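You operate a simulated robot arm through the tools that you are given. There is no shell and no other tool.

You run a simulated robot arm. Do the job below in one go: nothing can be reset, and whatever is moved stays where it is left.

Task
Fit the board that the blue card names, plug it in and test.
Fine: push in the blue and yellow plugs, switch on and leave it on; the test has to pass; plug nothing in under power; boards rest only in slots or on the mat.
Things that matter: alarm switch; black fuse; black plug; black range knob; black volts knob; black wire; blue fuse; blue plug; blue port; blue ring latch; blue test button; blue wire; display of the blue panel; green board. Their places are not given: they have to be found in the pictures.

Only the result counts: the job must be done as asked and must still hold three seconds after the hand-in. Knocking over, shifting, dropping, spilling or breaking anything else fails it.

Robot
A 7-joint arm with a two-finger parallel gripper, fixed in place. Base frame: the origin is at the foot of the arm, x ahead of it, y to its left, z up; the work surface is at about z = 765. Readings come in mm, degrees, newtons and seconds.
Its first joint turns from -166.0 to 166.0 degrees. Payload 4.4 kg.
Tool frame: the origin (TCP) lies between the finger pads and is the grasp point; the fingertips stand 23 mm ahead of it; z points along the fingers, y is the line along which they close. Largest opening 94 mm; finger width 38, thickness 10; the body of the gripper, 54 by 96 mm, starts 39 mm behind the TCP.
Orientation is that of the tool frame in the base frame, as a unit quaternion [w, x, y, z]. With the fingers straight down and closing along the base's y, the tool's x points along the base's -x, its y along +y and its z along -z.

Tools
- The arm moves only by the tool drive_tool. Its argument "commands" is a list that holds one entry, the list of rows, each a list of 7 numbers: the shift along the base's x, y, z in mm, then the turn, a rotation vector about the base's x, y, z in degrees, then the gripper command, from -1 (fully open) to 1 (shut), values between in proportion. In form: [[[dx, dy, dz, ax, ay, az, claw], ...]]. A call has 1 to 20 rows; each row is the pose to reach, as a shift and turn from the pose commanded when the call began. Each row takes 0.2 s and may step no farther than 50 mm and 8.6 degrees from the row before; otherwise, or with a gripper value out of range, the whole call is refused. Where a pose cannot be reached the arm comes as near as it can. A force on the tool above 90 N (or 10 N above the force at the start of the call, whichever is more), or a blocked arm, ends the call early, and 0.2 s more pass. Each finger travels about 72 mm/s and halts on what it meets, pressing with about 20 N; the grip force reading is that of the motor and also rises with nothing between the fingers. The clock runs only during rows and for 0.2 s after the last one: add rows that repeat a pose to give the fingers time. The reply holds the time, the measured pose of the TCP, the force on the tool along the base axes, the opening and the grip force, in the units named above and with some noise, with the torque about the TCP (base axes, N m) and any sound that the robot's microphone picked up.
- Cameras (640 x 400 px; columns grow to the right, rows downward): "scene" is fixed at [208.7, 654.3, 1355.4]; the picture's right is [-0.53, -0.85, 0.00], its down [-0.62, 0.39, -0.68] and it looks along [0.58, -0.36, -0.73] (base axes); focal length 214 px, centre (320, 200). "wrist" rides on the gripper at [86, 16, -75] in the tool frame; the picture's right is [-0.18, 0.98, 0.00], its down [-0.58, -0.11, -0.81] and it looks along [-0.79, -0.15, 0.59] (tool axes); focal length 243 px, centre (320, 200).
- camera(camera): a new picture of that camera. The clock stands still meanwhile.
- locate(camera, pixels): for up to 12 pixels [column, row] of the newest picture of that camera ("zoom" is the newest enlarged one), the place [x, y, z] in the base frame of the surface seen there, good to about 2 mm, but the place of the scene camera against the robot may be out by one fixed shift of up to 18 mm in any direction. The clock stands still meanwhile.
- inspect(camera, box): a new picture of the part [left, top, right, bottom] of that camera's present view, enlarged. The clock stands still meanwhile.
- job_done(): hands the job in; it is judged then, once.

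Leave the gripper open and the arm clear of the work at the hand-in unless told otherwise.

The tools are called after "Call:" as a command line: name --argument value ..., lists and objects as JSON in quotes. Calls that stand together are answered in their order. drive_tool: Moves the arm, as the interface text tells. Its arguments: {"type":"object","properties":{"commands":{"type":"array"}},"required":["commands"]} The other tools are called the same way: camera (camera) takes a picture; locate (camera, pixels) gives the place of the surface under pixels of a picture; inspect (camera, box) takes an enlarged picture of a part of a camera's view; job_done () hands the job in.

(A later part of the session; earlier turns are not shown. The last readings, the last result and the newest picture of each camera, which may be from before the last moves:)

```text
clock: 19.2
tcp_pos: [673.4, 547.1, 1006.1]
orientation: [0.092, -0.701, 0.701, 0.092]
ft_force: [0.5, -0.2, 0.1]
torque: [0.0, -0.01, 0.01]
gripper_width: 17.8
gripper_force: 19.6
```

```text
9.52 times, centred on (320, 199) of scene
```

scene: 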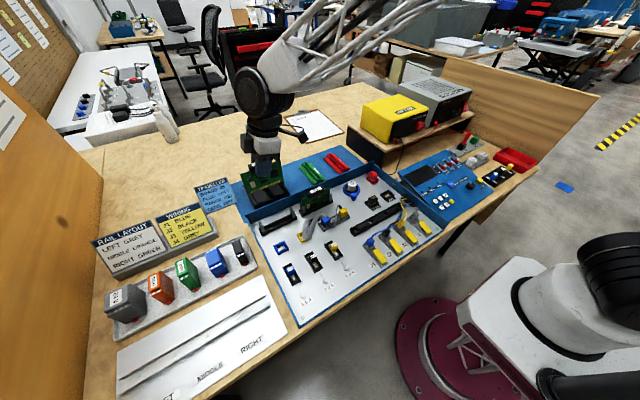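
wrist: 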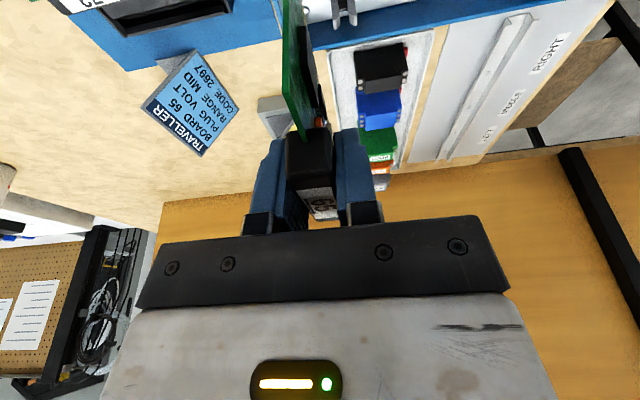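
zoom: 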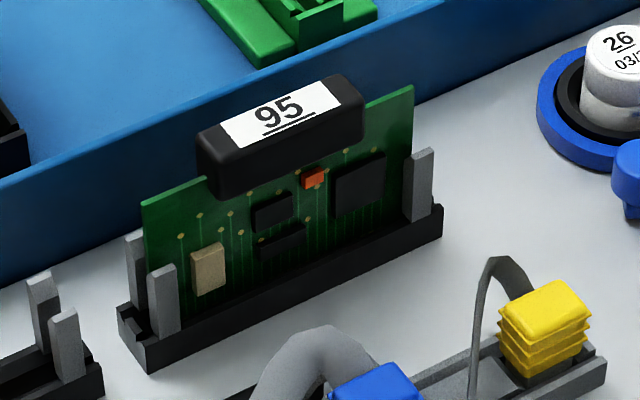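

Call:
locate --camera "zoom" --pixels '[[152, 215], [395, 108], [225, 222], [350, 150], [164, 270], [136, 238], [424, 156], [66, 314], [41, 279], [270, 110], [160, 300], [420, 190]]'

Call:
inspect --camera "scene" --box '[252, 195, 312, 240]'

Call:
locate --camera "zoom" --pixels '[[140, 268], [121, 232], [418, 143], [397, 108], [150, 300], [428, 185], [125, 330], [270, 250], [270, 268], [446, 190], [115, 300], [300, 225]]'

```text
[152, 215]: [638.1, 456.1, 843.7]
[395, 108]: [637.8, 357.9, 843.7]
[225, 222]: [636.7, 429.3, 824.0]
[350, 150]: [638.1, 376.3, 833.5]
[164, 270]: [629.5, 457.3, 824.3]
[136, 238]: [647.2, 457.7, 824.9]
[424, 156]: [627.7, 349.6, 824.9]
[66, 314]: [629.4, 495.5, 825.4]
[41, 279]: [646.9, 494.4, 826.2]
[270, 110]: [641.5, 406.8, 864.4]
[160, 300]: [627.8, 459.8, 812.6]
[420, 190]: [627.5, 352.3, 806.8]
```

```text
8.89 times, centred on (282, 218) of scene
```

zoom: 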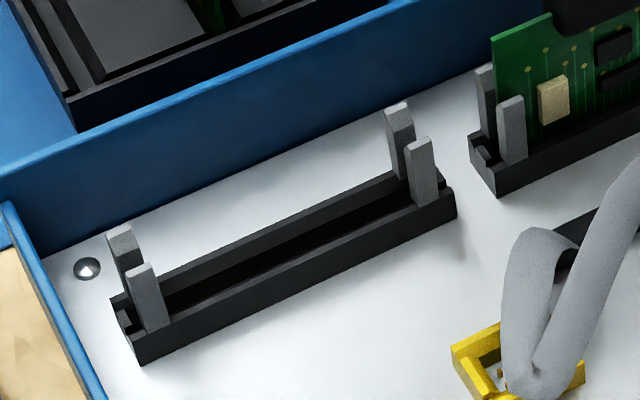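

```text
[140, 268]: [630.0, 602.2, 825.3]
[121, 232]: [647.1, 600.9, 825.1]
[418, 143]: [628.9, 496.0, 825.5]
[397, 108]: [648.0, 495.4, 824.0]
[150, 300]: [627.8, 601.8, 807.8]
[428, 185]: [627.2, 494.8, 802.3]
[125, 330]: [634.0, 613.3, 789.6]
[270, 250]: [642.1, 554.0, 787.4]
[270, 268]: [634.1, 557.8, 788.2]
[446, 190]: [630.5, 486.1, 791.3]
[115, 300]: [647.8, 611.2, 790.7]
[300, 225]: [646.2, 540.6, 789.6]
```

The scene frame gives the slot plane at x 638 against the held board's 661.3 at TCP x 673.4, so the TCP must go to x about 650. For y I need the held board's ends more exactly.

Call:
inspect --camera "scene" --box '[232, 155, 292, 200]'

Call:
locate --camera "zoom" --pixels '[[125, 180], [150, 260], [190, 330], [485, 100], [500, 160], [515, 220], [505, 215], [180, 310], [200, 130], [165, 290]]'

```text
8.89 times, centred on (262, 178) of scene
```

zoom: 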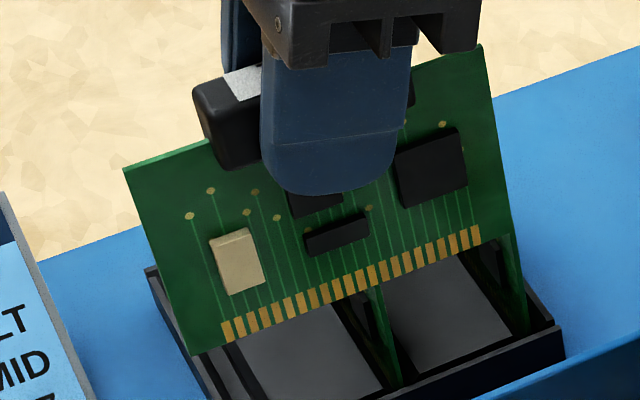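

```text
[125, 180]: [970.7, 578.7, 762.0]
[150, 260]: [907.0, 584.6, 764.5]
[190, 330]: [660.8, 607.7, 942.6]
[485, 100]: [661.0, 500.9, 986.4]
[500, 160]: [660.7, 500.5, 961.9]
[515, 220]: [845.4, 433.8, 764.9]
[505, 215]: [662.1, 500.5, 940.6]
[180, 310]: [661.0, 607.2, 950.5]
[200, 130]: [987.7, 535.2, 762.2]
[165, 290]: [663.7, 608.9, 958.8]
```

The held board's ends are about 4–5 mm to +y of the slot centre; x must go −23.5. I move over the slot to about (650, 543) and down to z 925, which leaves the lower edge above the guide posts, and check.

Call:
drive_tool --commands '[[[-8, -2, -10, 0, 0, 0, 1], [-16, -3, -25, 0, 0, 0, 1], [-23.5, -4.3, -40, 0, 0, 0, 1], [-23.5, -4.3, -55, 0, 0, 0, 1], [-23.5, -4.3, -70, 0, 0, 0, 1], [-23.5, -4.3, -80, 0, 0, 0, 1], [-23.5, -4.3, -80, 0, 0, 0, 1]]]'

Call:
camera --camera "wrist"

Call:
camera --camera "scene"

Call:
inspect --camera "scene" --box '[245, 165, 325, 240]'

```text
clock: 20.8
tcp_pos: [651.3, 543.1, 926.7]
orientation: [0.092, -0.701, 0.701, 0.092]
ft_force: [0.0, -0.4, -2.0]
torque: [0.01, -0.01, -0.01]
gripper_width: 17.5
gripper_force: 20.0
```

```text
taken
```

wrist: 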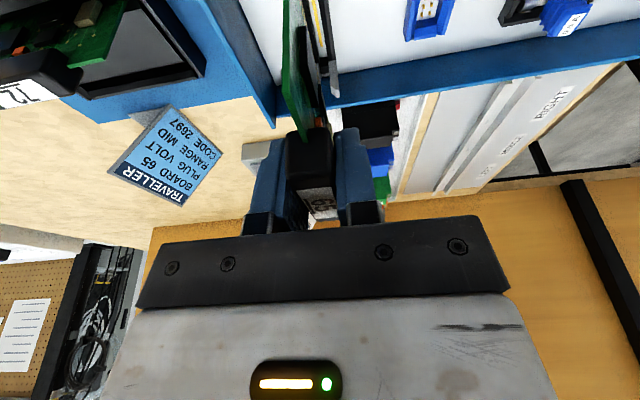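

```text
taken
```

scene: 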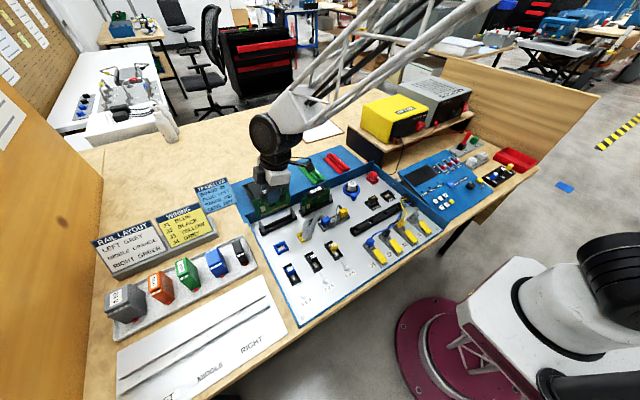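

```text
5.33 times, centred on (285, 202) of scene
```

zoom: 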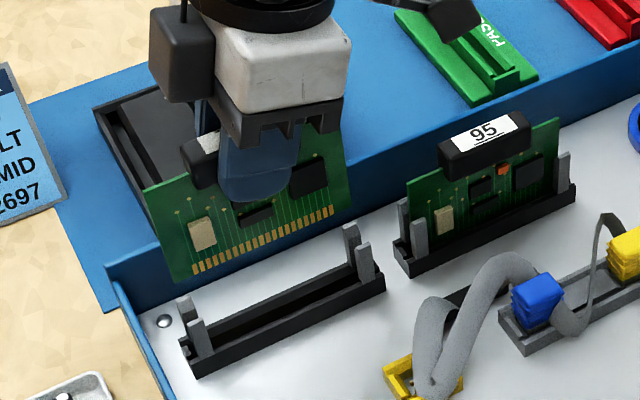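

I enlarge the board over the slot and locate the board's ends and the posts in the same picture.

Call:
inspect --camera "scene" --box '[252, 180, 320, 236]'

Call:
inspect --camera "wrist" --box '[260, 0, 380, 110]'

```text
7.14 times, centred on (286, 208) of scene
```

zoom: 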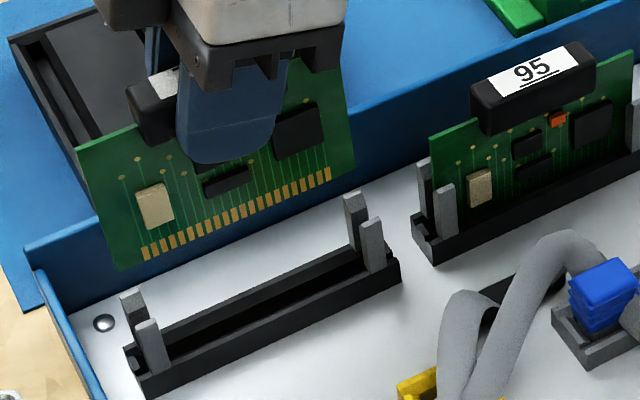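

```text
3.64 times, centred on (320, 55) of wrist
```

zoom: 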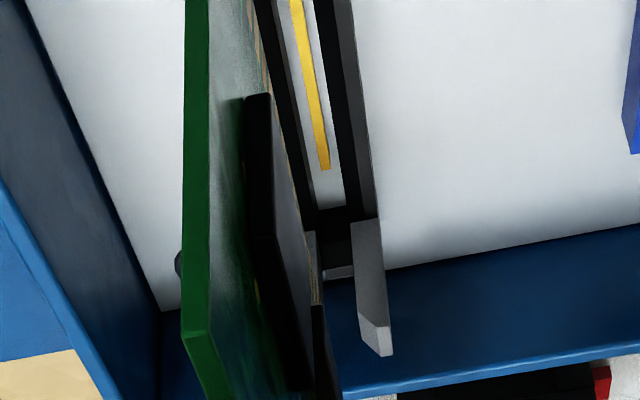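

Call:
locate --camera "zoom" --pixels '[[378, 335], [370, 250], [322, 150], [305, 30], [330, 195], [195, 100], [197, 250], [190, 325], [320, 330], [345, 100], [290, 100]]'

Call:
inspect --camera "scene" --box '[252, 180, 320, 236]'

Call:
locate --camera "zoom" --pixels '[[88, 170], [104, 210], [122, 255], [340, 90], [346, 130], [350, 160], [146, 325], [130, 298], [371, 223], [352, 198], [446, 190], [445, 150]]'

```text
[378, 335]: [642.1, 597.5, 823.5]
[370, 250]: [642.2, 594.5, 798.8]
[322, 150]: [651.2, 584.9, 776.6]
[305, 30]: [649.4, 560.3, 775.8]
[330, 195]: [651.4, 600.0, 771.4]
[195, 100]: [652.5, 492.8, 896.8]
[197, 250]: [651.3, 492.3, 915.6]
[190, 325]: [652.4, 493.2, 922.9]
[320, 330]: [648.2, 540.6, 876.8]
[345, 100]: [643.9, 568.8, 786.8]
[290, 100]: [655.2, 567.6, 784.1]
```

```text
7.14 times, centred on (286, 208) of scene
```

zoom: 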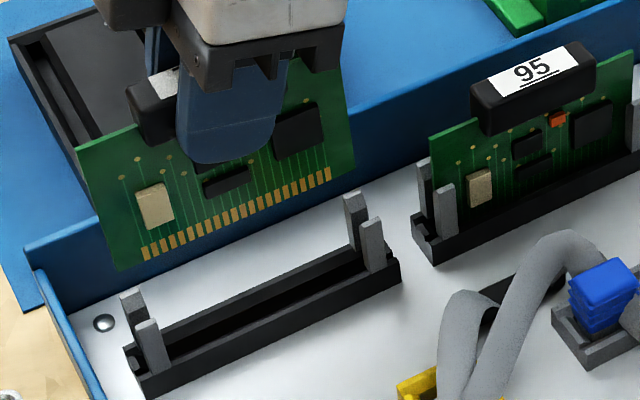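

```text
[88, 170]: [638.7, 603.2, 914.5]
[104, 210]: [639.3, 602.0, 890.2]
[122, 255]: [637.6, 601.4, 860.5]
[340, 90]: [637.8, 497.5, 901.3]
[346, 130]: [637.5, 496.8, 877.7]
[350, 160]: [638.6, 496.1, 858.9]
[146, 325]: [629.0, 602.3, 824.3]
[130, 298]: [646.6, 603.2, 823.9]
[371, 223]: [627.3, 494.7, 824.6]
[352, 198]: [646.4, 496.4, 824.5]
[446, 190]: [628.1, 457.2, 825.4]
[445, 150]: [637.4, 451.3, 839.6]
```

The board lines up with the posts within about 1 mm. I shift −1 mm in x and lower slowly to z 875, watching the force.

Call:
drive_tool --commands '[[[-1, -0.5, -10, 0, 0, 0, 1], [-1, -0.5, -20, 0, 0, 0, 1], [-1, -0.5, -26, 0, 0, 0, 1], [-1, -0.5, -32, 0, 0, 0, 1], [-1, -0.5, -38, 0, 0, 0, 1], [-1, -0.5, -44, 0, 0, 0, 1], [-1, -0.5, -50, 0, 0, 0, 1], [-1, -0.5, -50, 0, 0, 0, 1]]]'

Call:
inspect --camera "scene" --box '[252, 180, 320, 236]'

Call:
inspect --camera "wrist" --box '[260, 0, 380, 110]'

```text
clock: 22.6
tcp_pos: [648.5, 543.2, 877.1]
orientation: [-0.092, 0.702, -0.701, -0.092]
ft_force: [-0.3, 0.5, -0.8]
torque: [-0.01, -0.02, -0.01]
gripper_width: 17.9
gripper_force: 20.1
```

```text
7.14 times, centred on (286, 208) of scene
```

zoom: 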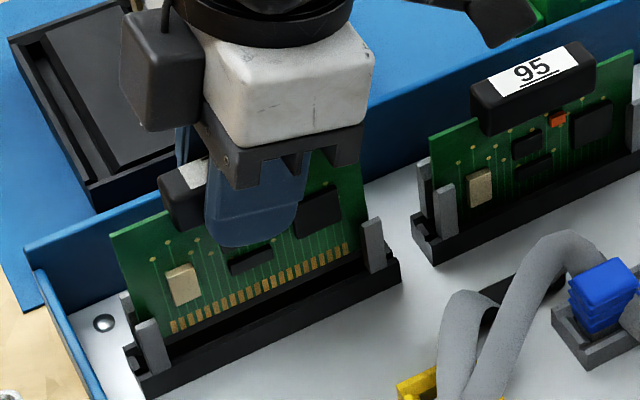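

```text
3.64 times, centred on (320, 55) of wrist
```

zoom: 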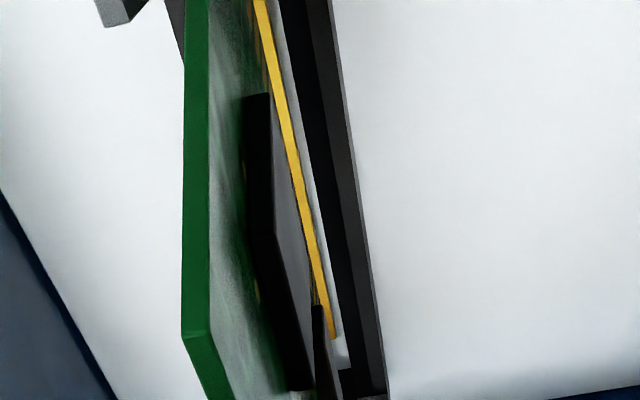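

The board has entered between the guide posts without any force. I go on down to z about 858.

Call:
drive_tool --commands '[[[0, 0, -4, 0, 0, 0, 1], [0, 0, -8, 0, 0, 0, 1], [0, 0, -12, 0, 0, 0, 1], [0, 0, -15, 0, 0, 0, 1], [0, 0, -18, 0, 0, 0, 1], [0, 0, -18, 0, 0, 0, 1]]]'

Call:
inspect --camera "scene" --box '[252, 180, 320, 236]'

```text
clock: 24.0
tcp_pos: [647.9, 543.2, 857.4]
orientation: [0.092, -0.701, 0.701, 0.093]
ft_force: [-0.4, 0.4, -1.5]
torque: [-0.04, 0.01, 0.03]
gripper_width: 17.8
gripper_force: 19.9
```

```text
7.14 times, centred on (286, 208) of scene
```

zoom: 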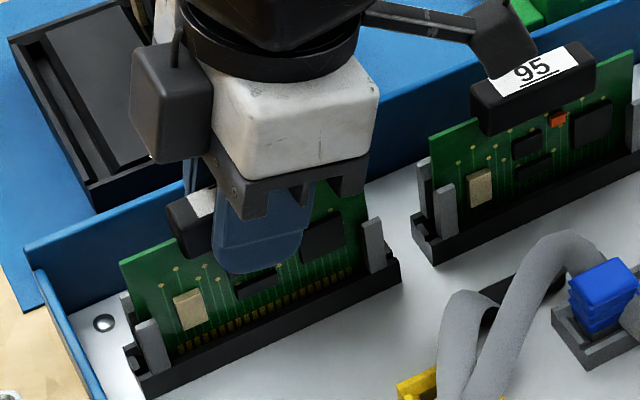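

No contact yet; the gold contacts are still just visible. I press on in 1.5 mm steps down to about z 847.

Call:
drive_tool --commands '[[[0, 0, -2, 0, 0, 0, 1], [0, 0, -4, 0, 0, 0, 1], [0, 0, -5.5, 0, 0, 0, 1], [0, 0, -7, 0, 0, 0, 1], [0, 0, -8, 0, 0, 0, 1]]]'

```text
clock: 25.2
tcp_pos: [650.3, 543.5, 851.7]
orientation: [-0.092, 0.701, -0.701, -0.093]
ft_force: [-3.4, -3.5, 11.8]
torque: [-0.21, 0.27, 0.04]
gripper_width: 17.7
gripper_force: 19.8
```

Now 12 N upward at z 851.7: contact with the connector. I look before pressing further.

Call:
inspect --camera "scene" --box '[252, 170, 340, 236]'

Call:
drive_tool --commands '[[[0, 0, -1, 0, 0, 0, 1], [0, 0, -2, 0, 0, 0, 1], [0, 0, -3, 0, 0, 0, 1], [0, 0, -3, 0, 0, 0, 1]]]'

```text
6.06 times, centred on (296, 203) of scene
```

zoom: 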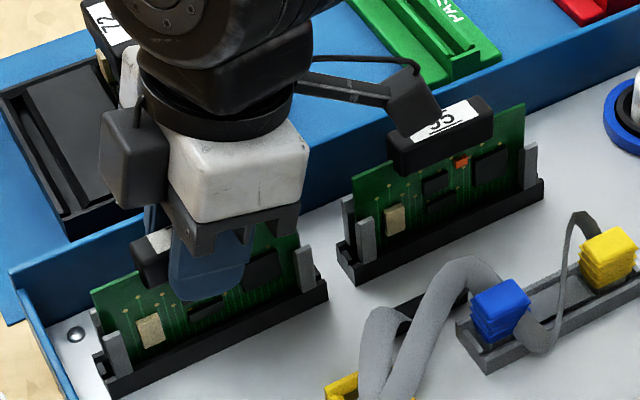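

```text
clock: 26.2
tcp_pos: [651.3, 541.9, 848.6]
orientation: [-0.092, 0.701, -0.701, -0.093]
ft_force: [-1.3, -0.2, 16.7]
torque: [0.04, 0.04, -0.01]
gripper_width: 17.9
gripper_force: 19.5
```

16.7 N at z 848.6. I check the seating height against board 95 by locating both PCB top edges and the tan chips in the scene.

Call:
inspect --camera "scene" --box '[255, 185, 345, 240]'

Call:
locate --camera "zoom" --pixels '[[70, 225], [75, 240], [335, 125], [340, 140], [130, 275], [393, 168], [285, 180], [60, 225], [330, 127]]'

```text
7.11 times, centred on (300, 212) of scene
```

zoom: 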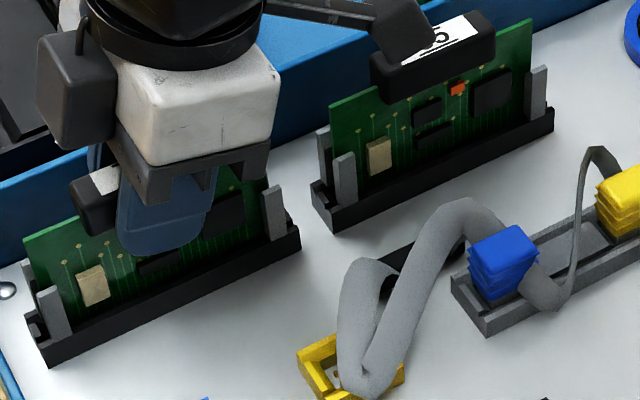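

```text
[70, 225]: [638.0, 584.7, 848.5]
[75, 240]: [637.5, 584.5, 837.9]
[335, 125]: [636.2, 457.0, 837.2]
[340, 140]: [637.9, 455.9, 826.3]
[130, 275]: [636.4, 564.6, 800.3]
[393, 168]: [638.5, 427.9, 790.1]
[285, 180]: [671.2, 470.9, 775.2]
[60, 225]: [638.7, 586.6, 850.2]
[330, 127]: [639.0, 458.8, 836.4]
```

Board 65 still stands about 5–6 mm higher than 95. I press further down by 5 mm in small steps with the grip.

Call:
drive_tool --commands '[[[0, 0, -1.5, 0, 0, 0, 1], [0, 0, -3, 0, 0, 0, 1], [0, 0, -4, 0, 0, 0, 1], [0, 0, -5, 0, 0, 0, 1], [0, 0, -5, 0, 0, 0, 1]]]'

Call:
inspect --camera "scene" --box '[255, 185, 345, 240]'

Call:
locate --camera "zoom" --pixels '[[70, 230], [75, 240], [335, 125], [340, 140], [130, 275], [60, 232], [330, 127]]'

```text
clock: 27.4
tcp_pos: [649.7, 542.2, 843.9]
orientation: [0.093, -0.701, 0.701, 0.093]
ft_force: [0.7, 0.1, 16.7]
torque: [0.05, -0.05, -0.04]
gripper_width: 17.8
gripper_force: 20.4
```

```text
7.11 times, centred on (300, 212) of scene
```

zoom: 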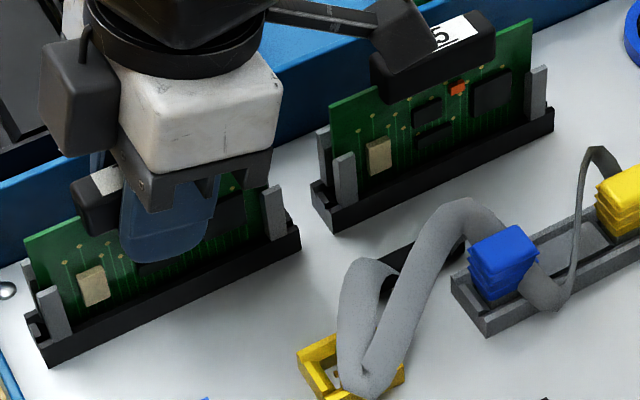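

```text
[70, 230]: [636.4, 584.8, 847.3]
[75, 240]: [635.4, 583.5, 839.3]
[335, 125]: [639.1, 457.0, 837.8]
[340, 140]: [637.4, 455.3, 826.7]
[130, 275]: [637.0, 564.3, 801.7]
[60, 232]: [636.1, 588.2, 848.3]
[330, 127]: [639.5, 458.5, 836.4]
```

The fingers slid down the handle at about 17 N while the board stayed, so it needs pressing from above. I open the fingers a little and rise, then bring the tool upright.

Call:
drive_tool --commands '[[[0, 0, 0, 0, 0, 0, 0.5], [0, 0, 0, 0, 0, 0, 0.2], [0, 0, 0, 0, 0, 0, 0.1], [0, 0, 10, 0, 0, 0, 0.1], [0, 0, 25, 0, 0, 0, 0.1], [0, 0, 45, 0, 0, 0, 0.1], [0, 0, 65, 0, 0, 0, 0.1], [0, 0, 80, -5, 0, 0, 0.5], [0, 0, 90, -10, 0, 0, 0.8], [0, 0, 100, -15, 0, 0, 1], [0, 0, 100, -15, 0, 0, 1]]]'

Call:
camera --camera "wrist"

Call:
inspect --camera "scene" --box '[255, 185, 345, 240]'

```text
clock: 29.8
tcp_pos: [648.4, 544.2, 942.0]
orientation: [0.001, 0.707, -0.707, 0.001]
ft_force: [-0.7, 0.6, -0.2]
torque: [0.0, -0.01, 0.0]
gripper_width: 0.0
gripper_force: 20.1
```

```text
taken
```

wrist: 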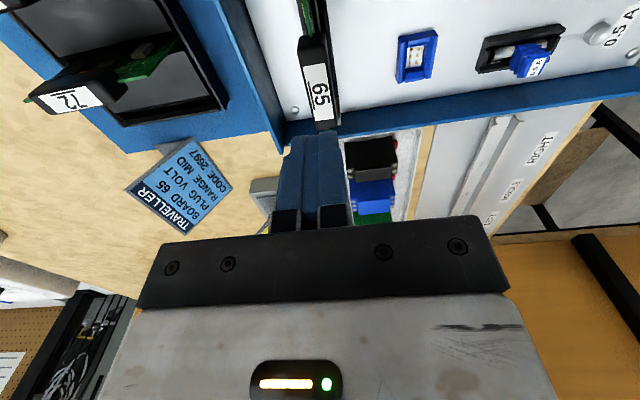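

```text
7.11 times, centred on (300, 212) of scene
```

zoom: 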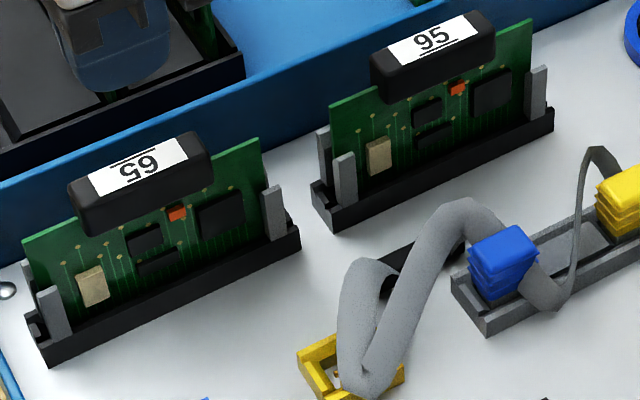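

The label of 65 reads upside down but the parts face as on 95. I locate both handle tops and tan chips to compare heights.

Call:
locate --camera "zoom" --pixels '[[140, 168], [433, 40], [93, 285], [379, 155], [120, 175], [415, 50], [30, 245], [335, 112], [255, 150], [525, 28], [52, 292], [345, 158]]'

Call:
locate --camera "wrist" --pixels '[[319, 92], [316, 60], [322, 110], [313, 45], [325, 120], [310, 80], [330, 85], [308, 15]]'

```text
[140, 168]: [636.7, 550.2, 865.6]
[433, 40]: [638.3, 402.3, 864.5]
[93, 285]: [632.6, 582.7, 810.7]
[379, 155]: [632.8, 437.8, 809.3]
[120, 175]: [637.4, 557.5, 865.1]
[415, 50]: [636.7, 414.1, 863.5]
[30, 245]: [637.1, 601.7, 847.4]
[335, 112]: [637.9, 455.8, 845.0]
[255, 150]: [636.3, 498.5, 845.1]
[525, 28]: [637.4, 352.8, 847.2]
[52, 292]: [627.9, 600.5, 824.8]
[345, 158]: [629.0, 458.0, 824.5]
```

```text
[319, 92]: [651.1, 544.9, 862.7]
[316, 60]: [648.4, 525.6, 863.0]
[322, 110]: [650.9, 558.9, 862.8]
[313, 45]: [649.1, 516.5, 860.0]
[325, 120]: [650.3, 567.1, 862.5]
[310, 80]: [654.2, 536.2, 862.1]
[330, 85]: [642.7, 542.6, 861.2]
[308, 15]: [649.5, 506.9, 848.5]
```

65 sits within about 1 mm of 95's height (865.3 against 864.0). To be sure it is seated I press gently on the handle's middle with the closed fingertips: first down to just above contact.

Call:
drive_tool --commands '[[[1, 2, -15, 0, 0, 0, 1], [1, 2, -30, 0, 0, 0, 1], [1, 2, -42, 0, 0, 0, 1], [1, 2, -50, 0, 0, 0, 1], [1, 2, -53, 0, 0, 0, 1], [1, 2, -55, 0, 0, 0, 1], [1, 2, -57, 0, 0, 0, 1]]]'

```text
clock: 31.4
tcp_pos: [649.4, 544.9, 887.1]
orientation: [0.0, -0.707, 0.708, 0.0]
ft_force: [0.9, -0.9, -0.8]
torque: [0.04, 0.01, 0.02]
gripper_width: 0.0
gripper_force: 19.8
```

Call:
drive_tool --commands '[[[0, 0, -1, 0, 0, 0, 1], [0, 0, -2, 0, 0, 0, 1], [0, 0, -3, 0, 0, 0, 1], [0, 0, -3, 0, 0, 0, 1]]]'

```text
clock: 32.4
tcp_pos: [652.1, 545.3, 884.3]
orientation: [-0.001, 0.708, -0.707, 0.0]
ft_force: [0.4, -2.6, 24.3]
torque: [-0.3, 0.05, -0.01]
gripper_width: 0.0
gripper_force: 20.0
```

24 N at contact. I press in two more millimetres.

Call:
drive_tool --commands '[[[0, 0, -1, 0, 0, 0, 1], [0, 0, -2, 0, 0, 0, 1], [0, 0, -2, 0, 0, 0, 1]]]'

```text
clock: 33.2
tcp_pos: [651.9, 545.1, 884.6]
orientation: [-0.002, 0.707, -0.707, 0.0]
ft_force: [0.3, -11.8, 73.2]
torque: [-1.34, 0.01, 0.02]
gripper_width: 0.0
gripper_force: 19.8
```

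73 N and no more travel: the board sits at the bottom. I rise again and look at the result.

Call:
drive_tool --commands '[[[0, 0, 3, 0, 0, 0, 1], [0, 0, 10, 0, 0, 0, 1], [0, 0, 30, 0, 0, 0, 1], [0, 0, 60, 0, 0, 0, 1], [0, 0, 90, 0, 0, 0, 1], [0, 0, 115, 0, 0, 0, 1]]]'

Call:
inspect --camera "scene" --box '[255, 185, 345, 240]'

Call:
locate --camera "zoom" --pixels '[[140, 168], [433, 40], [93, 285], [379, 155], [120, 175], [415, 50], [500, 260], [620, 185], [320, 365], [480, 240], [510, 250]]'

```text
clock: 34.6
tcp_pos: [649.4, 541.9, 995.1]
orientation: [0.002, 0.707, -0.707, 0.0]
ft_force: [-0.1, -0.3, 0.0]
torque: [0.04, 0.0, -0.02]
gripper_width: 0.0
gripper_force: 20.0
```

```text
7.11 times, centred on (300, 212) of scene
```

zoom: 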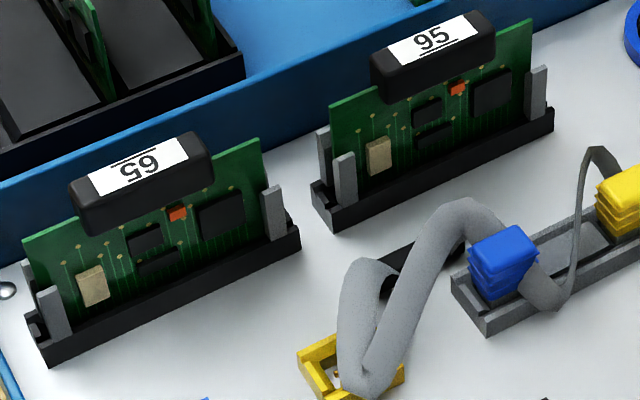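

```text
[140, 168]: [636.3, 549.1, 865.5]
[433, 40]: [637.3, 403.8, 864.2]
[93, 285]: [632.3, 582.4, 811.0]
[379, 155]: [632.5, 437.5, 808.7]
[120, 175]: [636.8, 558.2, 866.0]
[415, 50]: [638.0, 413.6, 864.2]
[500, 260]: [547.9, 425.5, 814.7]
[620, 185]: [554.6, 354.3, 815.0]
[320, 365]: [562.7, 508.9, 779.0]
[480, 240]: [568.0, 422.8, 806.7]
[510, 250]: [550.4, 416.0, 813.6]
```

The seat looks right. Now the plugs: I enlarge the parked blue and yellow plugs and the ports in the scene picture.

Call:
inspect --camera "scene" --box '[312, 200, 360, 235]'

Call:
inspect --camera "scene" --box '[265, 225, 325, 262]'

```text
11.43 times, centred on (336, 218) of scene
```

zoom: 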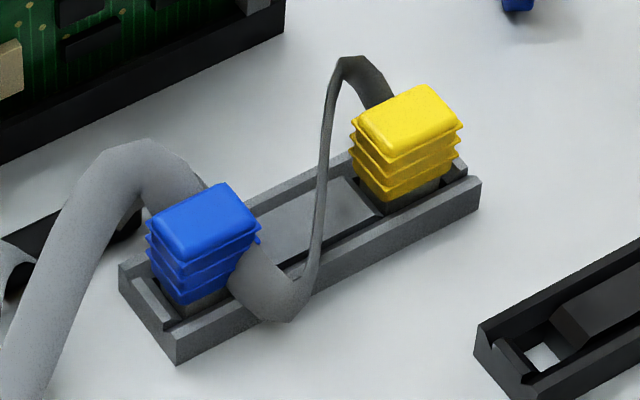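

```text
10.67 times, centred on (295, 244) of scene
```

zoom: 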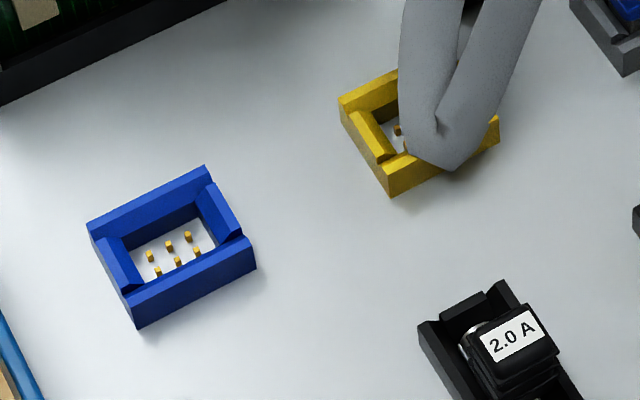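

The ribbons leave the plugs on the far (+x) side, so I will grip along y. I turn the tool back by −90° and move the camera to see the plugs and ports from above.

Call:
drive_tool --commands '[[[-10, -9, 0, 0, 0, -8, 1], [-20, -18, 0, 0, 0, -16, 1], [-30, -27, 0, 0, 0, -24, 1], [-40, -36, -5, 0, 0, -32, 1], [-50, -46, -15, 0, 0, -40, 1], [-60, -56, -25, 0, 0, -48, 1], [-70, -66, -35, 0, 0, -56, 1], [-80, -76, -45, 0, 0, -64, 1], [-90, -86, -55, 0, 0, -72, 1], [-105, -96, -65, 0, 0, -80, 1], [-120, -106, -70, 0, 0, -88, 1], [-123, -115, -75, 0, 0, -90, 1], [-123, -115, -75, 0, 0, -90, 1]]]'

Call:
camera --camera "wrist"

Call:
inspect --camera "wrist" --box '[200, 70, 360, 170]'

Call:
inspect --camera "wrist" --box '[380, 60, 540, 160]'

```text
clock: 37.4
tcp_pos: [527.2, 430.3, 921.0]
orientation: [0.001, 0.0, 1.0, 0.0]
ft_force: [0.1, -1.0, 0.2]
torque: [0.01, -0.01, -0.02]
gripper_width: 0.0
gripper_force: 19.7
```

```text
taken
```

wrist: 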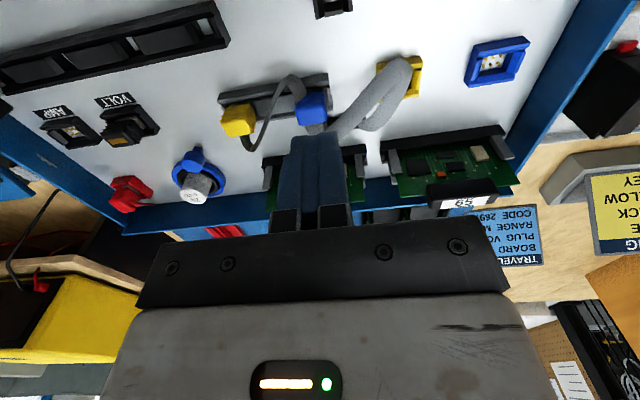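

```text
4.00 times, centred on (280, 120) of wrist
```

zoom: 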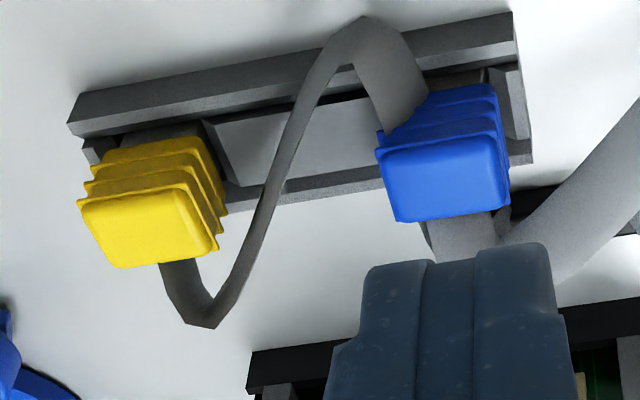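

```text
4.00 times, centred on (460, 110) of wrist
```

zoom: 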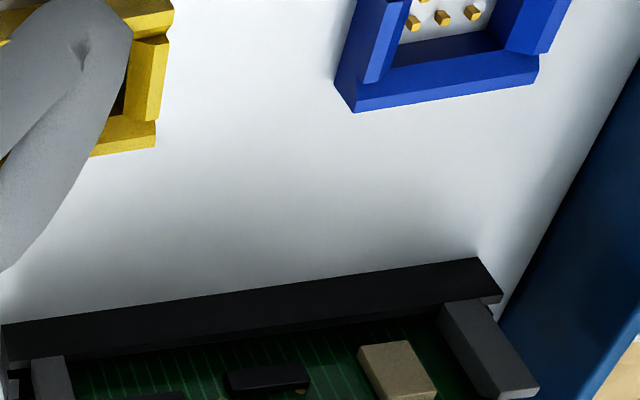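

I locate the tops of both plugs, the holder rim and both ports in this wrist picture.

Call:
locate --camera "wrist" --pixels '[[312, 115], [298.5, 115], [325, 112], [310, 106.5], [314, 122], [237, 127], [223, 125], [250, 124], [233, 119.5], [240, 134], [275, 112], [300, 80]]'

Call:
locate --camera "wrist" --pixels '[[493, 63], [470, 68], [522, 57], [500, 42], [490, 81], [467, 80], [528, 40], [418, 77], [412, 92], [385, 65], [417, 60], [482, 56]]'

Call:
inspect --camera "wrist" --box '[370, 20, 540, 120]'

```text
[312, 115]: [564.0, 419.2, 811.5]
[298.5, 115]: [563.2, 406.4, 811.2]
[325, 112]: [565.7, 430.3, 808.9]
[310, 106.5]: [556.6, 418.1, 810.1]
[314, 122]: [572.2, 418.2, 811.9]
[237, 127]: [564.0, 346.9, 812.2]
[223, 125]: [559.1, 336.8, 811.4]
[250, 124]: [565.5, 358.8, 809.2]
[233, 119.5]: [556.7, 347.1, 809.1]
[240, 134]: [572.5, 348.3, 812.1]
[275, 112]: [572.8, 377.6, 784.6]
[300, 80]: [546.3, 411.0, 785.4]
```

```text
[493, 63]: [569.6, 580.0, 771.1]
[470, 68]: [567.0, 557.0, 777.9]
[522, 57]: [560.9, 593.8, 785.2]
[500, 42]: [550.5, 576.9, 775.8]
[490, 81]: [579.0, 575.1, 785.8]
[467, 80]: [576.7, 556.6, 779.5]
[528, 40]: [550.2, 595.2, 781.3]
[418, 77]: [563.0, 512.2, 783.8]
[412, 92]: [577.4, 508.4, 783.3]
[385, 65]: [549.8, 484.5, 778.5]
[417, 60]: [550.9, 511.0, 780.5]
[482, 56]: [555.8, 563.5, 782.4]
```

```text
3.76 times, centred on (455, 70) of wrist
```

zoom: 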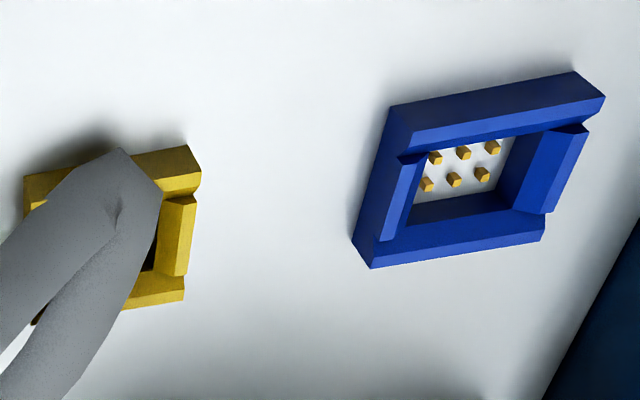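

I measure the port's pins and walls in this enlarged picture.

Call:
locate --camera "zoom" --pixels '[[435, 157], [463, 152], [493, 147], [427, 184], [454, 179], [482, 174], [480, 90], [440, 250], [385, 220], [560, 170], [395, 120], [590, 110]]'

Call:
locate --camera "zoom" --pixels '[[165, 160], [183, 215], [160, 300], [175, 250], [40, 185], [185, 180], [35, 205], [150, 262], [597, 100], [545, 225]]'

```text
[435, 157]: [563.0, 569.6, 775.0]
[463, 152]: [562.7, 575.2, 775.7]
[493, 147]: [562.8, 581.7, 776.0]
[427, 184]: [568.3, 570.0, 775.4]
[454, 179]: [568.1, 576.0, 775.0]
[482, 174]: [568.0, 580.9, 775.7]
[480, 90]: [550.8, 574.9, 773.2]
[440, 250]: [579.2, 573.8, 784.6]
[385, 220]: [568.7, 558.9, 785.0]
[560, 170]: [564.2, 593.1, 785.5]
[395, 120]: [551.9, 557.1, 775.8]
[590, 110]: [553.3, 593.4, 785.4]
```

```text
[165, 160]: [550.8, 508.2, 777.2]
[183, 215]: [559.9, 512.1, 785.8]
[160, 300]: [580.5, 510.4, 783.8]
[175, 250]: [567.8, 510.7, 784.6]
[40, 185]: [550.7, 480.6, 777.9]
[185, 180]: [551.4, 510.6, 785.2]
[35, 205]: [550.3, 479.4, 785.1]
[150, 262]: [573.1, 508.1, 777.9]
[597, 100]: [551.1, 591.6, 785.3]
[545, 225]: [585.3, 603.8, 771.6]
```

Blue plug centre is about (564.3, 418.7), top z 811.5, about 26 mm long in y; blue port centre about (565.3, 575.8), rim z 785. I open to about 46 mm, go over the blue plug and down to z 835 first, then check.

Call:
drive_tool --commands '[[[0, 0, 0, 0, 0, 0, 0.5], [15, -4, 0, 0, 0, 0, 0.02], [30, -8, -5, 0, 0, 0, 0.02], [36.8, -11.2, -15, 0, 0, 0, 0.02], [36.8, -11.2, -35, 0, 0, 0, 0.02], [36.8, -11.2, -55, 0, 0, 0, 0.02], [36.8, -11.2, -75, 0, 0, 0, 0.02], [36.8, -11.2, -86, 0, 0, 0, 0.02], [36.8, -11.2, -86, 0, 0, 0, 0.02]]]'

Call:
camera --camera "wrist"

Call:
inspect --camera "scene" --box '[300, 180, 370, 235]'

```text
clock: 39.4
tcp_pos: [563.9, 418.7, 835.4]
orientation: [0.0, 0.0, 1.0, 0.0]
ft_force: [-0.3, 0.1, 0.8]
torque: [-0.02, -0.02, 0.0]
gripper_width: 46.0
gripper_force: 0.0
```

```text
taken
```

wrist: 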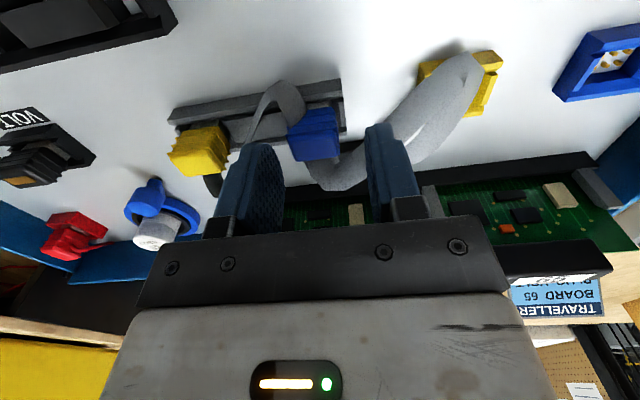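

```text
7.27 times, centred on (335, 208) of scene
```

zoom: 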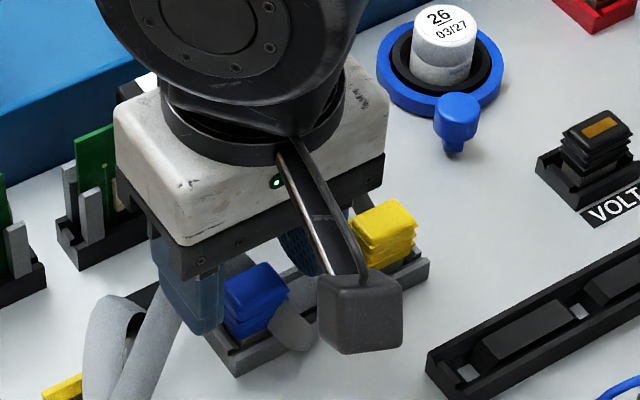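

The fingers stand on both sides of the blue plug. I descend to z 812 and close.

Call:
drive_tool --commands '[[[0, 0, -8, 0, 0, 0, 0.02], [0, 0, -16, 0, 0, 0, 0.02], [0, 0, -23, 0, 0, 0, 0.02], [0, 0, -23, 0, 0, 0, 0.02], [0, 0, -23, 0, 0, 0, 0.3], [0, 0, -23, 0, 0, 0, 0.5], [0, 0, -23, 0, 0, 0, 0.8], [0, 0, -23, 0, 0, 0, 1], [0, 0, -23, 0, 0, 0, 1]]]'

Call:
camera --camera "wrist"

```text
clock: 41.4
tcp_pos: [565.0, 418.8, 811.7]
orientation: [0.0, 0.0, 1.0, 0.0]
ft_force: [0.0, -29.9, 9.3]
torque: [-0.91, -0.04, -0.02]
gripper_width: 25.5
gripper_force: 20.0
```

```text
taken
```

wrist: 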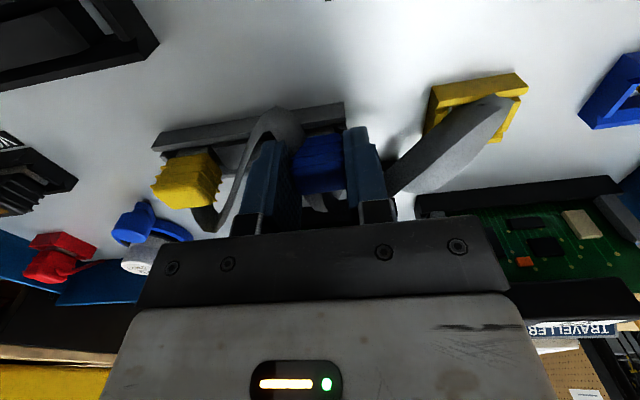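

Gripped at 25.5 mm, with 30 N sideways in −y, so the plug's centre lies about 1 mm to −y. I relieve that by shifting −1.2 mm.

Call:
drive_tool --commands '[[[0, -0.6, 0, 0, 0, 0, 1], [0, -1.2, 0, 0, 0, 0, 1], [0, -1.2, 0, 0, 0, 0, 1]]]'

```text
clock: 42.2
tcp_pos: [564.2, 417.8, 812.5]
orientation: [0.0, 0.0, 1.0, 0.0]
ft_force: [2.9, -21.7, 7.8]
torque: [-0.62, -0.12, 0.02]
gripper_width: 25.6
gripper_force: 20.2
```

The side force fell to 22 N; I shift another −2 mm.

Call:
drive_tool --commands '[[[0, -1, 0, 0, 0, 0, 1], [0, -2, 0, 0, 0, 0, 1], [0, -2, 0, 0, 0, 0, 1]]]'

```text
clock: 43.0
tcp_pos: [563.5, 415.8, 812.9]
orientation: [0.0, -0.001, 1.0, 0.0]
ft_force: [0.2, -0.1, -0.8]
torque: [-0.04, 0.02, -0.04]
gripper_width: 25.0
gripper_force: 20.2
```

No side force now. I pull the plug up slowly.

Call:
drive_tool --commands '[[[0, 0, 2, 0, 0, 0, 1], [0, 0, 5, 0, 0, 0, 1], [0, 0, 9, 0, 0, 0, 1], [0, 0, 15, 0, 0, 0, 1], [0, 0, 22, 0, 0, 0, 1], [0, 0, 30, 0, 0, 0, 1], [0, 0, 30, 0, 0, 0, 1]]]'

Call:
camera --camera "wrist"

Call:
inspect --camera "scene" --box '[290, 180, 370, 240]'

```text
clock: 44.6
tcp_pos: [564.3, 415.5, 841.2]
orientation: [0.0, 0.0, 1.0, 0.0]
ft_force: [0.1, 0.5, -0.4]
torque: [-0.04, -0.01, 0.01]
gripper_width: 25.0
gripper_force: 20.0
```

```text
taken
```

wrist: 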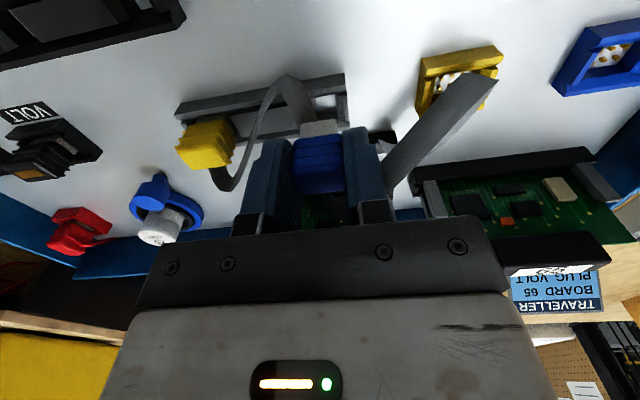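

```text
6.67 times, centred on (330, 210) of scene
```

zoom: 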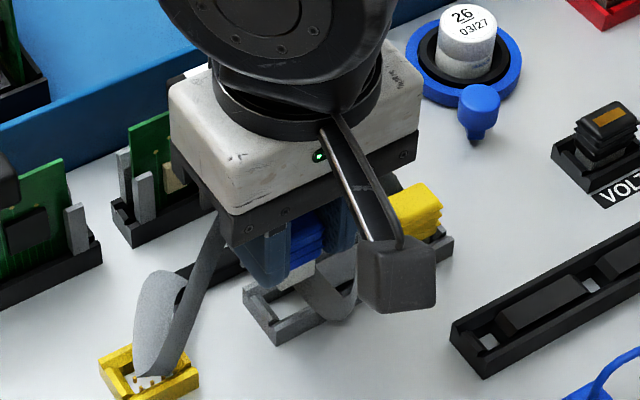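

The plug is out of its holder. I raise it to z 850 and carry it over the blue port, to about (565, 574).

Call:
drive_tool --commands '[[[0, 0, 8, 0, 0, 0, 1], [0.2, 30, 8, 0, 0, 0, 1], [0.4, 60, 8, 0, 0, 0, 1], [0.6, 90, 8, 0, 0, 0, 1], [0.8, 120, 8, 0, 0, 0, 1], [1, 145, 8, 0, 0, 0, 1], [1, 158.5, 8, 0, 0, 0, 1], [1, 158.5, 8, 0, 0, 0, 1]]]'

Call:
camera --camera "wrist"

Call:
inspect --camera "wrist" --box '[240, 40, 400, 220]'

Call:
inspect --camera "scene" --box '[250, 210, 330, 270]'

```text
clock: 46.4
tcp_pos: [562.5, 574.6, 848.8]
orientation: [-0.001, 0.001, 1.0, 0.001]
ft_force: [-0.1, -0.6, 0.6]
torque: [-0.02, 0.01, 0.04]
gripper_width: 24.9
gripper_force: 19.8
```

```text
taken
```

wrist: 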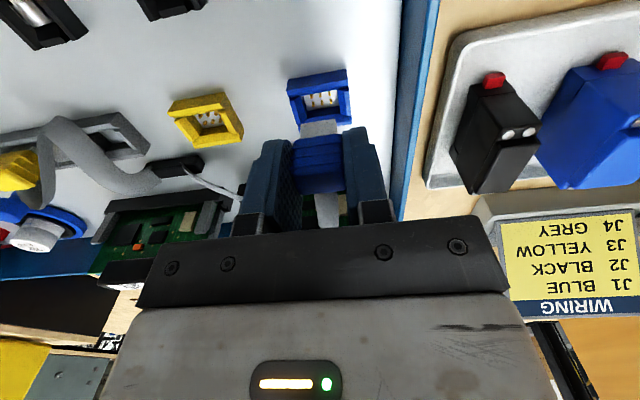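

```text
2.22 times, centred on (320, 130) of wrist
```

zoom: 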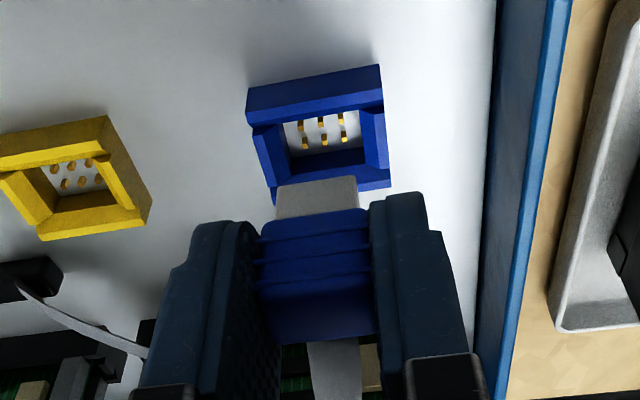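

```text
6.67 times, centred on (290, 240) of scene
```

zoom: 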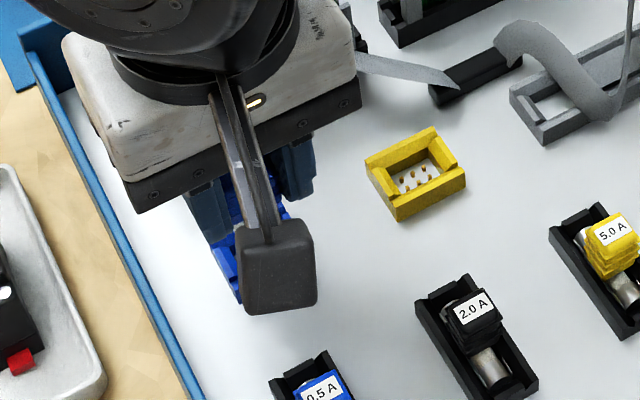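

The port lies just ahead of the plug in the picture. I locate its pins and rim corners, and the plug's lower body.

Call:
inspect --camera "wrist" --box '[270, 60, 370, 140]'

Call:
locate --camera "zoom" --pixels '[[285, 150], [325, 140], [375, 130], [285, 185], [330, 175], [378, 165], [170, 190], [445, 170], [300, 95], [300, 330], [250, 330], [400, 320]]'

```text
5.00 times, centred on (320, 100) of wrist
```

zoom: 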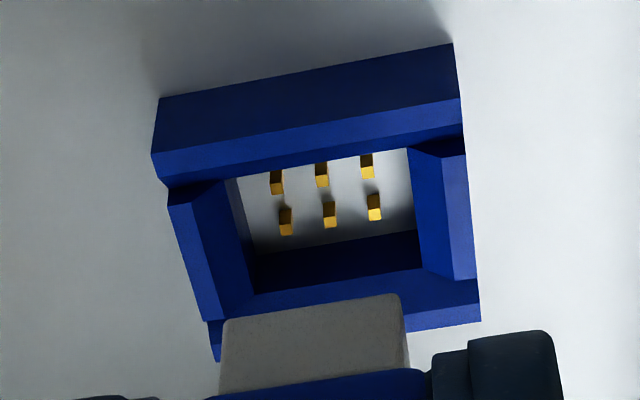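

```text
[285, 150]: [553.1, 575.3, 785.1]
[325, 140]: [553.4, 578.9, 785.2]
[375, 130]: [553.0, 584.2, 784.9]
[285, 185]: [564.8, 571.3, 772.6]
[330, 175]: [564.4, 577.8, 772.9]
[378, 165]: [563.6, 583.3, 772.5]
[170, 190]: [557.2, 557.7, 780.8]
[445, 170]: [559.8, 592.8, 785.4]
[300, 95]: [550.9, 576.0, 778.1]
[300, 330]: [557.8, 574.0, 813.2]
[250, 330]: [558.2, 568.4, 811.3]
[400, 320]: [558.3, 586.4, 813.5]
```

Call:
locate --camera "zoom" --pixels '[[278, 182], [322, 176], [367, 167], [286, 223], [329, 214], [375, 207], [228, 345], [402, 330], [200, 240], [455, 200], [390, 285], [260, 300]]'

```text
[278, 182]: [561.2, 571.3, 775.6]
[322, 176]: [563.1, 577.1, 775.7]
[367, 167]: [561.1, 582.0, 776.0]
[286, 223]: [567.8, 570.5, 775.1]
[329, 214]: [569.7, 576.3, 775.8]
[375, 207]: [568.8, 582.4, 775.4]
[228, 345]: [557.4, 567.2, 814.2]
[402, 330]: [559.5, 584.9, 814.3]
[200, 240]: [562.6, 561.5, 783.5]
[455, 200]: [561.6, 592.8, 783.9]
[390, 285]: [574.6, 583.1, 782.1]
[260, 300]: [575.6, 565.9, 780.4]
```

Plug and port agree within half a millimetre. I lower the plug: first to z 826 (entry into the port), watching the force.

Call:
drive_tool --commands '[[[0, 0.2, -8, 0, 0, 0, 1], [0, 0.2, -14, 0, 0, 0, 1], [0, 0.2, -18, 0, 0, 0, 1], [0, 0.2, -22, 0, 0, 0, 1], [0, 0.2, -25, 0, 0, 0, 1]]]'

Call:
inspect --camera "wrist" --box '[260, 60, 380, 160]'

```text
clock: 47.6
tcp_pos: [564.9, 575.0, 824.7]
orientation: [0.001, 0.001, 1.0, 0.0]
ft_force: [-0.1, -0.3, 0.2]
torque: [0.02, 0.01, -0.01]
gripper_width: 25.0
gripper_force: 19.9
```

```text
4.00 times, centred on (320, 110) of wrist
```

zoom: 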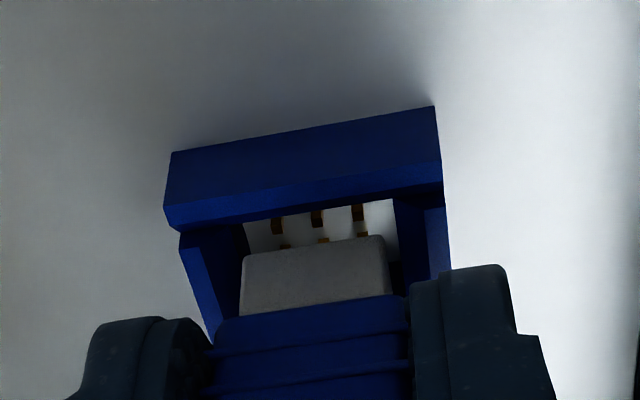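

No force; the grey body is entering between the walls. I go on to z 814.

Call:
drive_tool --commands '[[[0, 0, -3, 0, 0, 0, 1], [0, 0, -6, 0, 0, 0, 1], [0, 0, -8, 0, 0, 0, 1], [0, 0, -10, 0, 0, 0, 1], [0, 0, -11, 0, 0, 0, 1]]]'

Call:
inspect --camera "wrist" --box '[260, 60, 380, 160]'

```text
clock: 48.8
tcp_pos: [564.2, 575.7, 813.8]
orientation: [0.0, -0.001, 1.0, 0.0]
ft_force: [0.2, -0.2, -0.2]
torque: [0.02, -0.02, 0.02]
gripper_width: 25.1
gripper_force: 20.1
```

```text
4.00 times, centred on (320, 110) of wrist
```

zoom: 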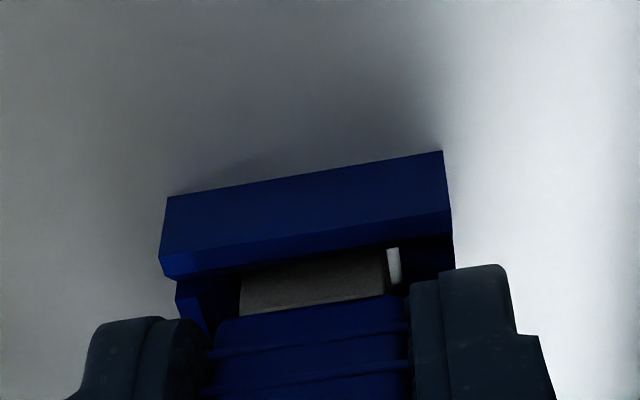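

Still no force. I continue down in 1 mm steps to z 809.

Call:
drive_tool --commands '[[[0, 0, -1, 0, 0, 0, 1], [0, 0, -2, 0, 0, 0, 1], [0, 0, -3, 0, 0, 0, 1], [0, 0, -4, 0, 0, 0, 1], [0, 0, -5, 0, 0, 0, 1]]]'

```text
clock: 50.0
tcp_pos: [565.0, 574.7, 809.2]
orientation: [0.0, 0.0, 1.0, 0.001]
ft_force: [3.1, -4.5, 16.7]
torque: [-0.18, -0.11, 0.01]
gripper_width: 25.0
gripper_force: 20.0
```

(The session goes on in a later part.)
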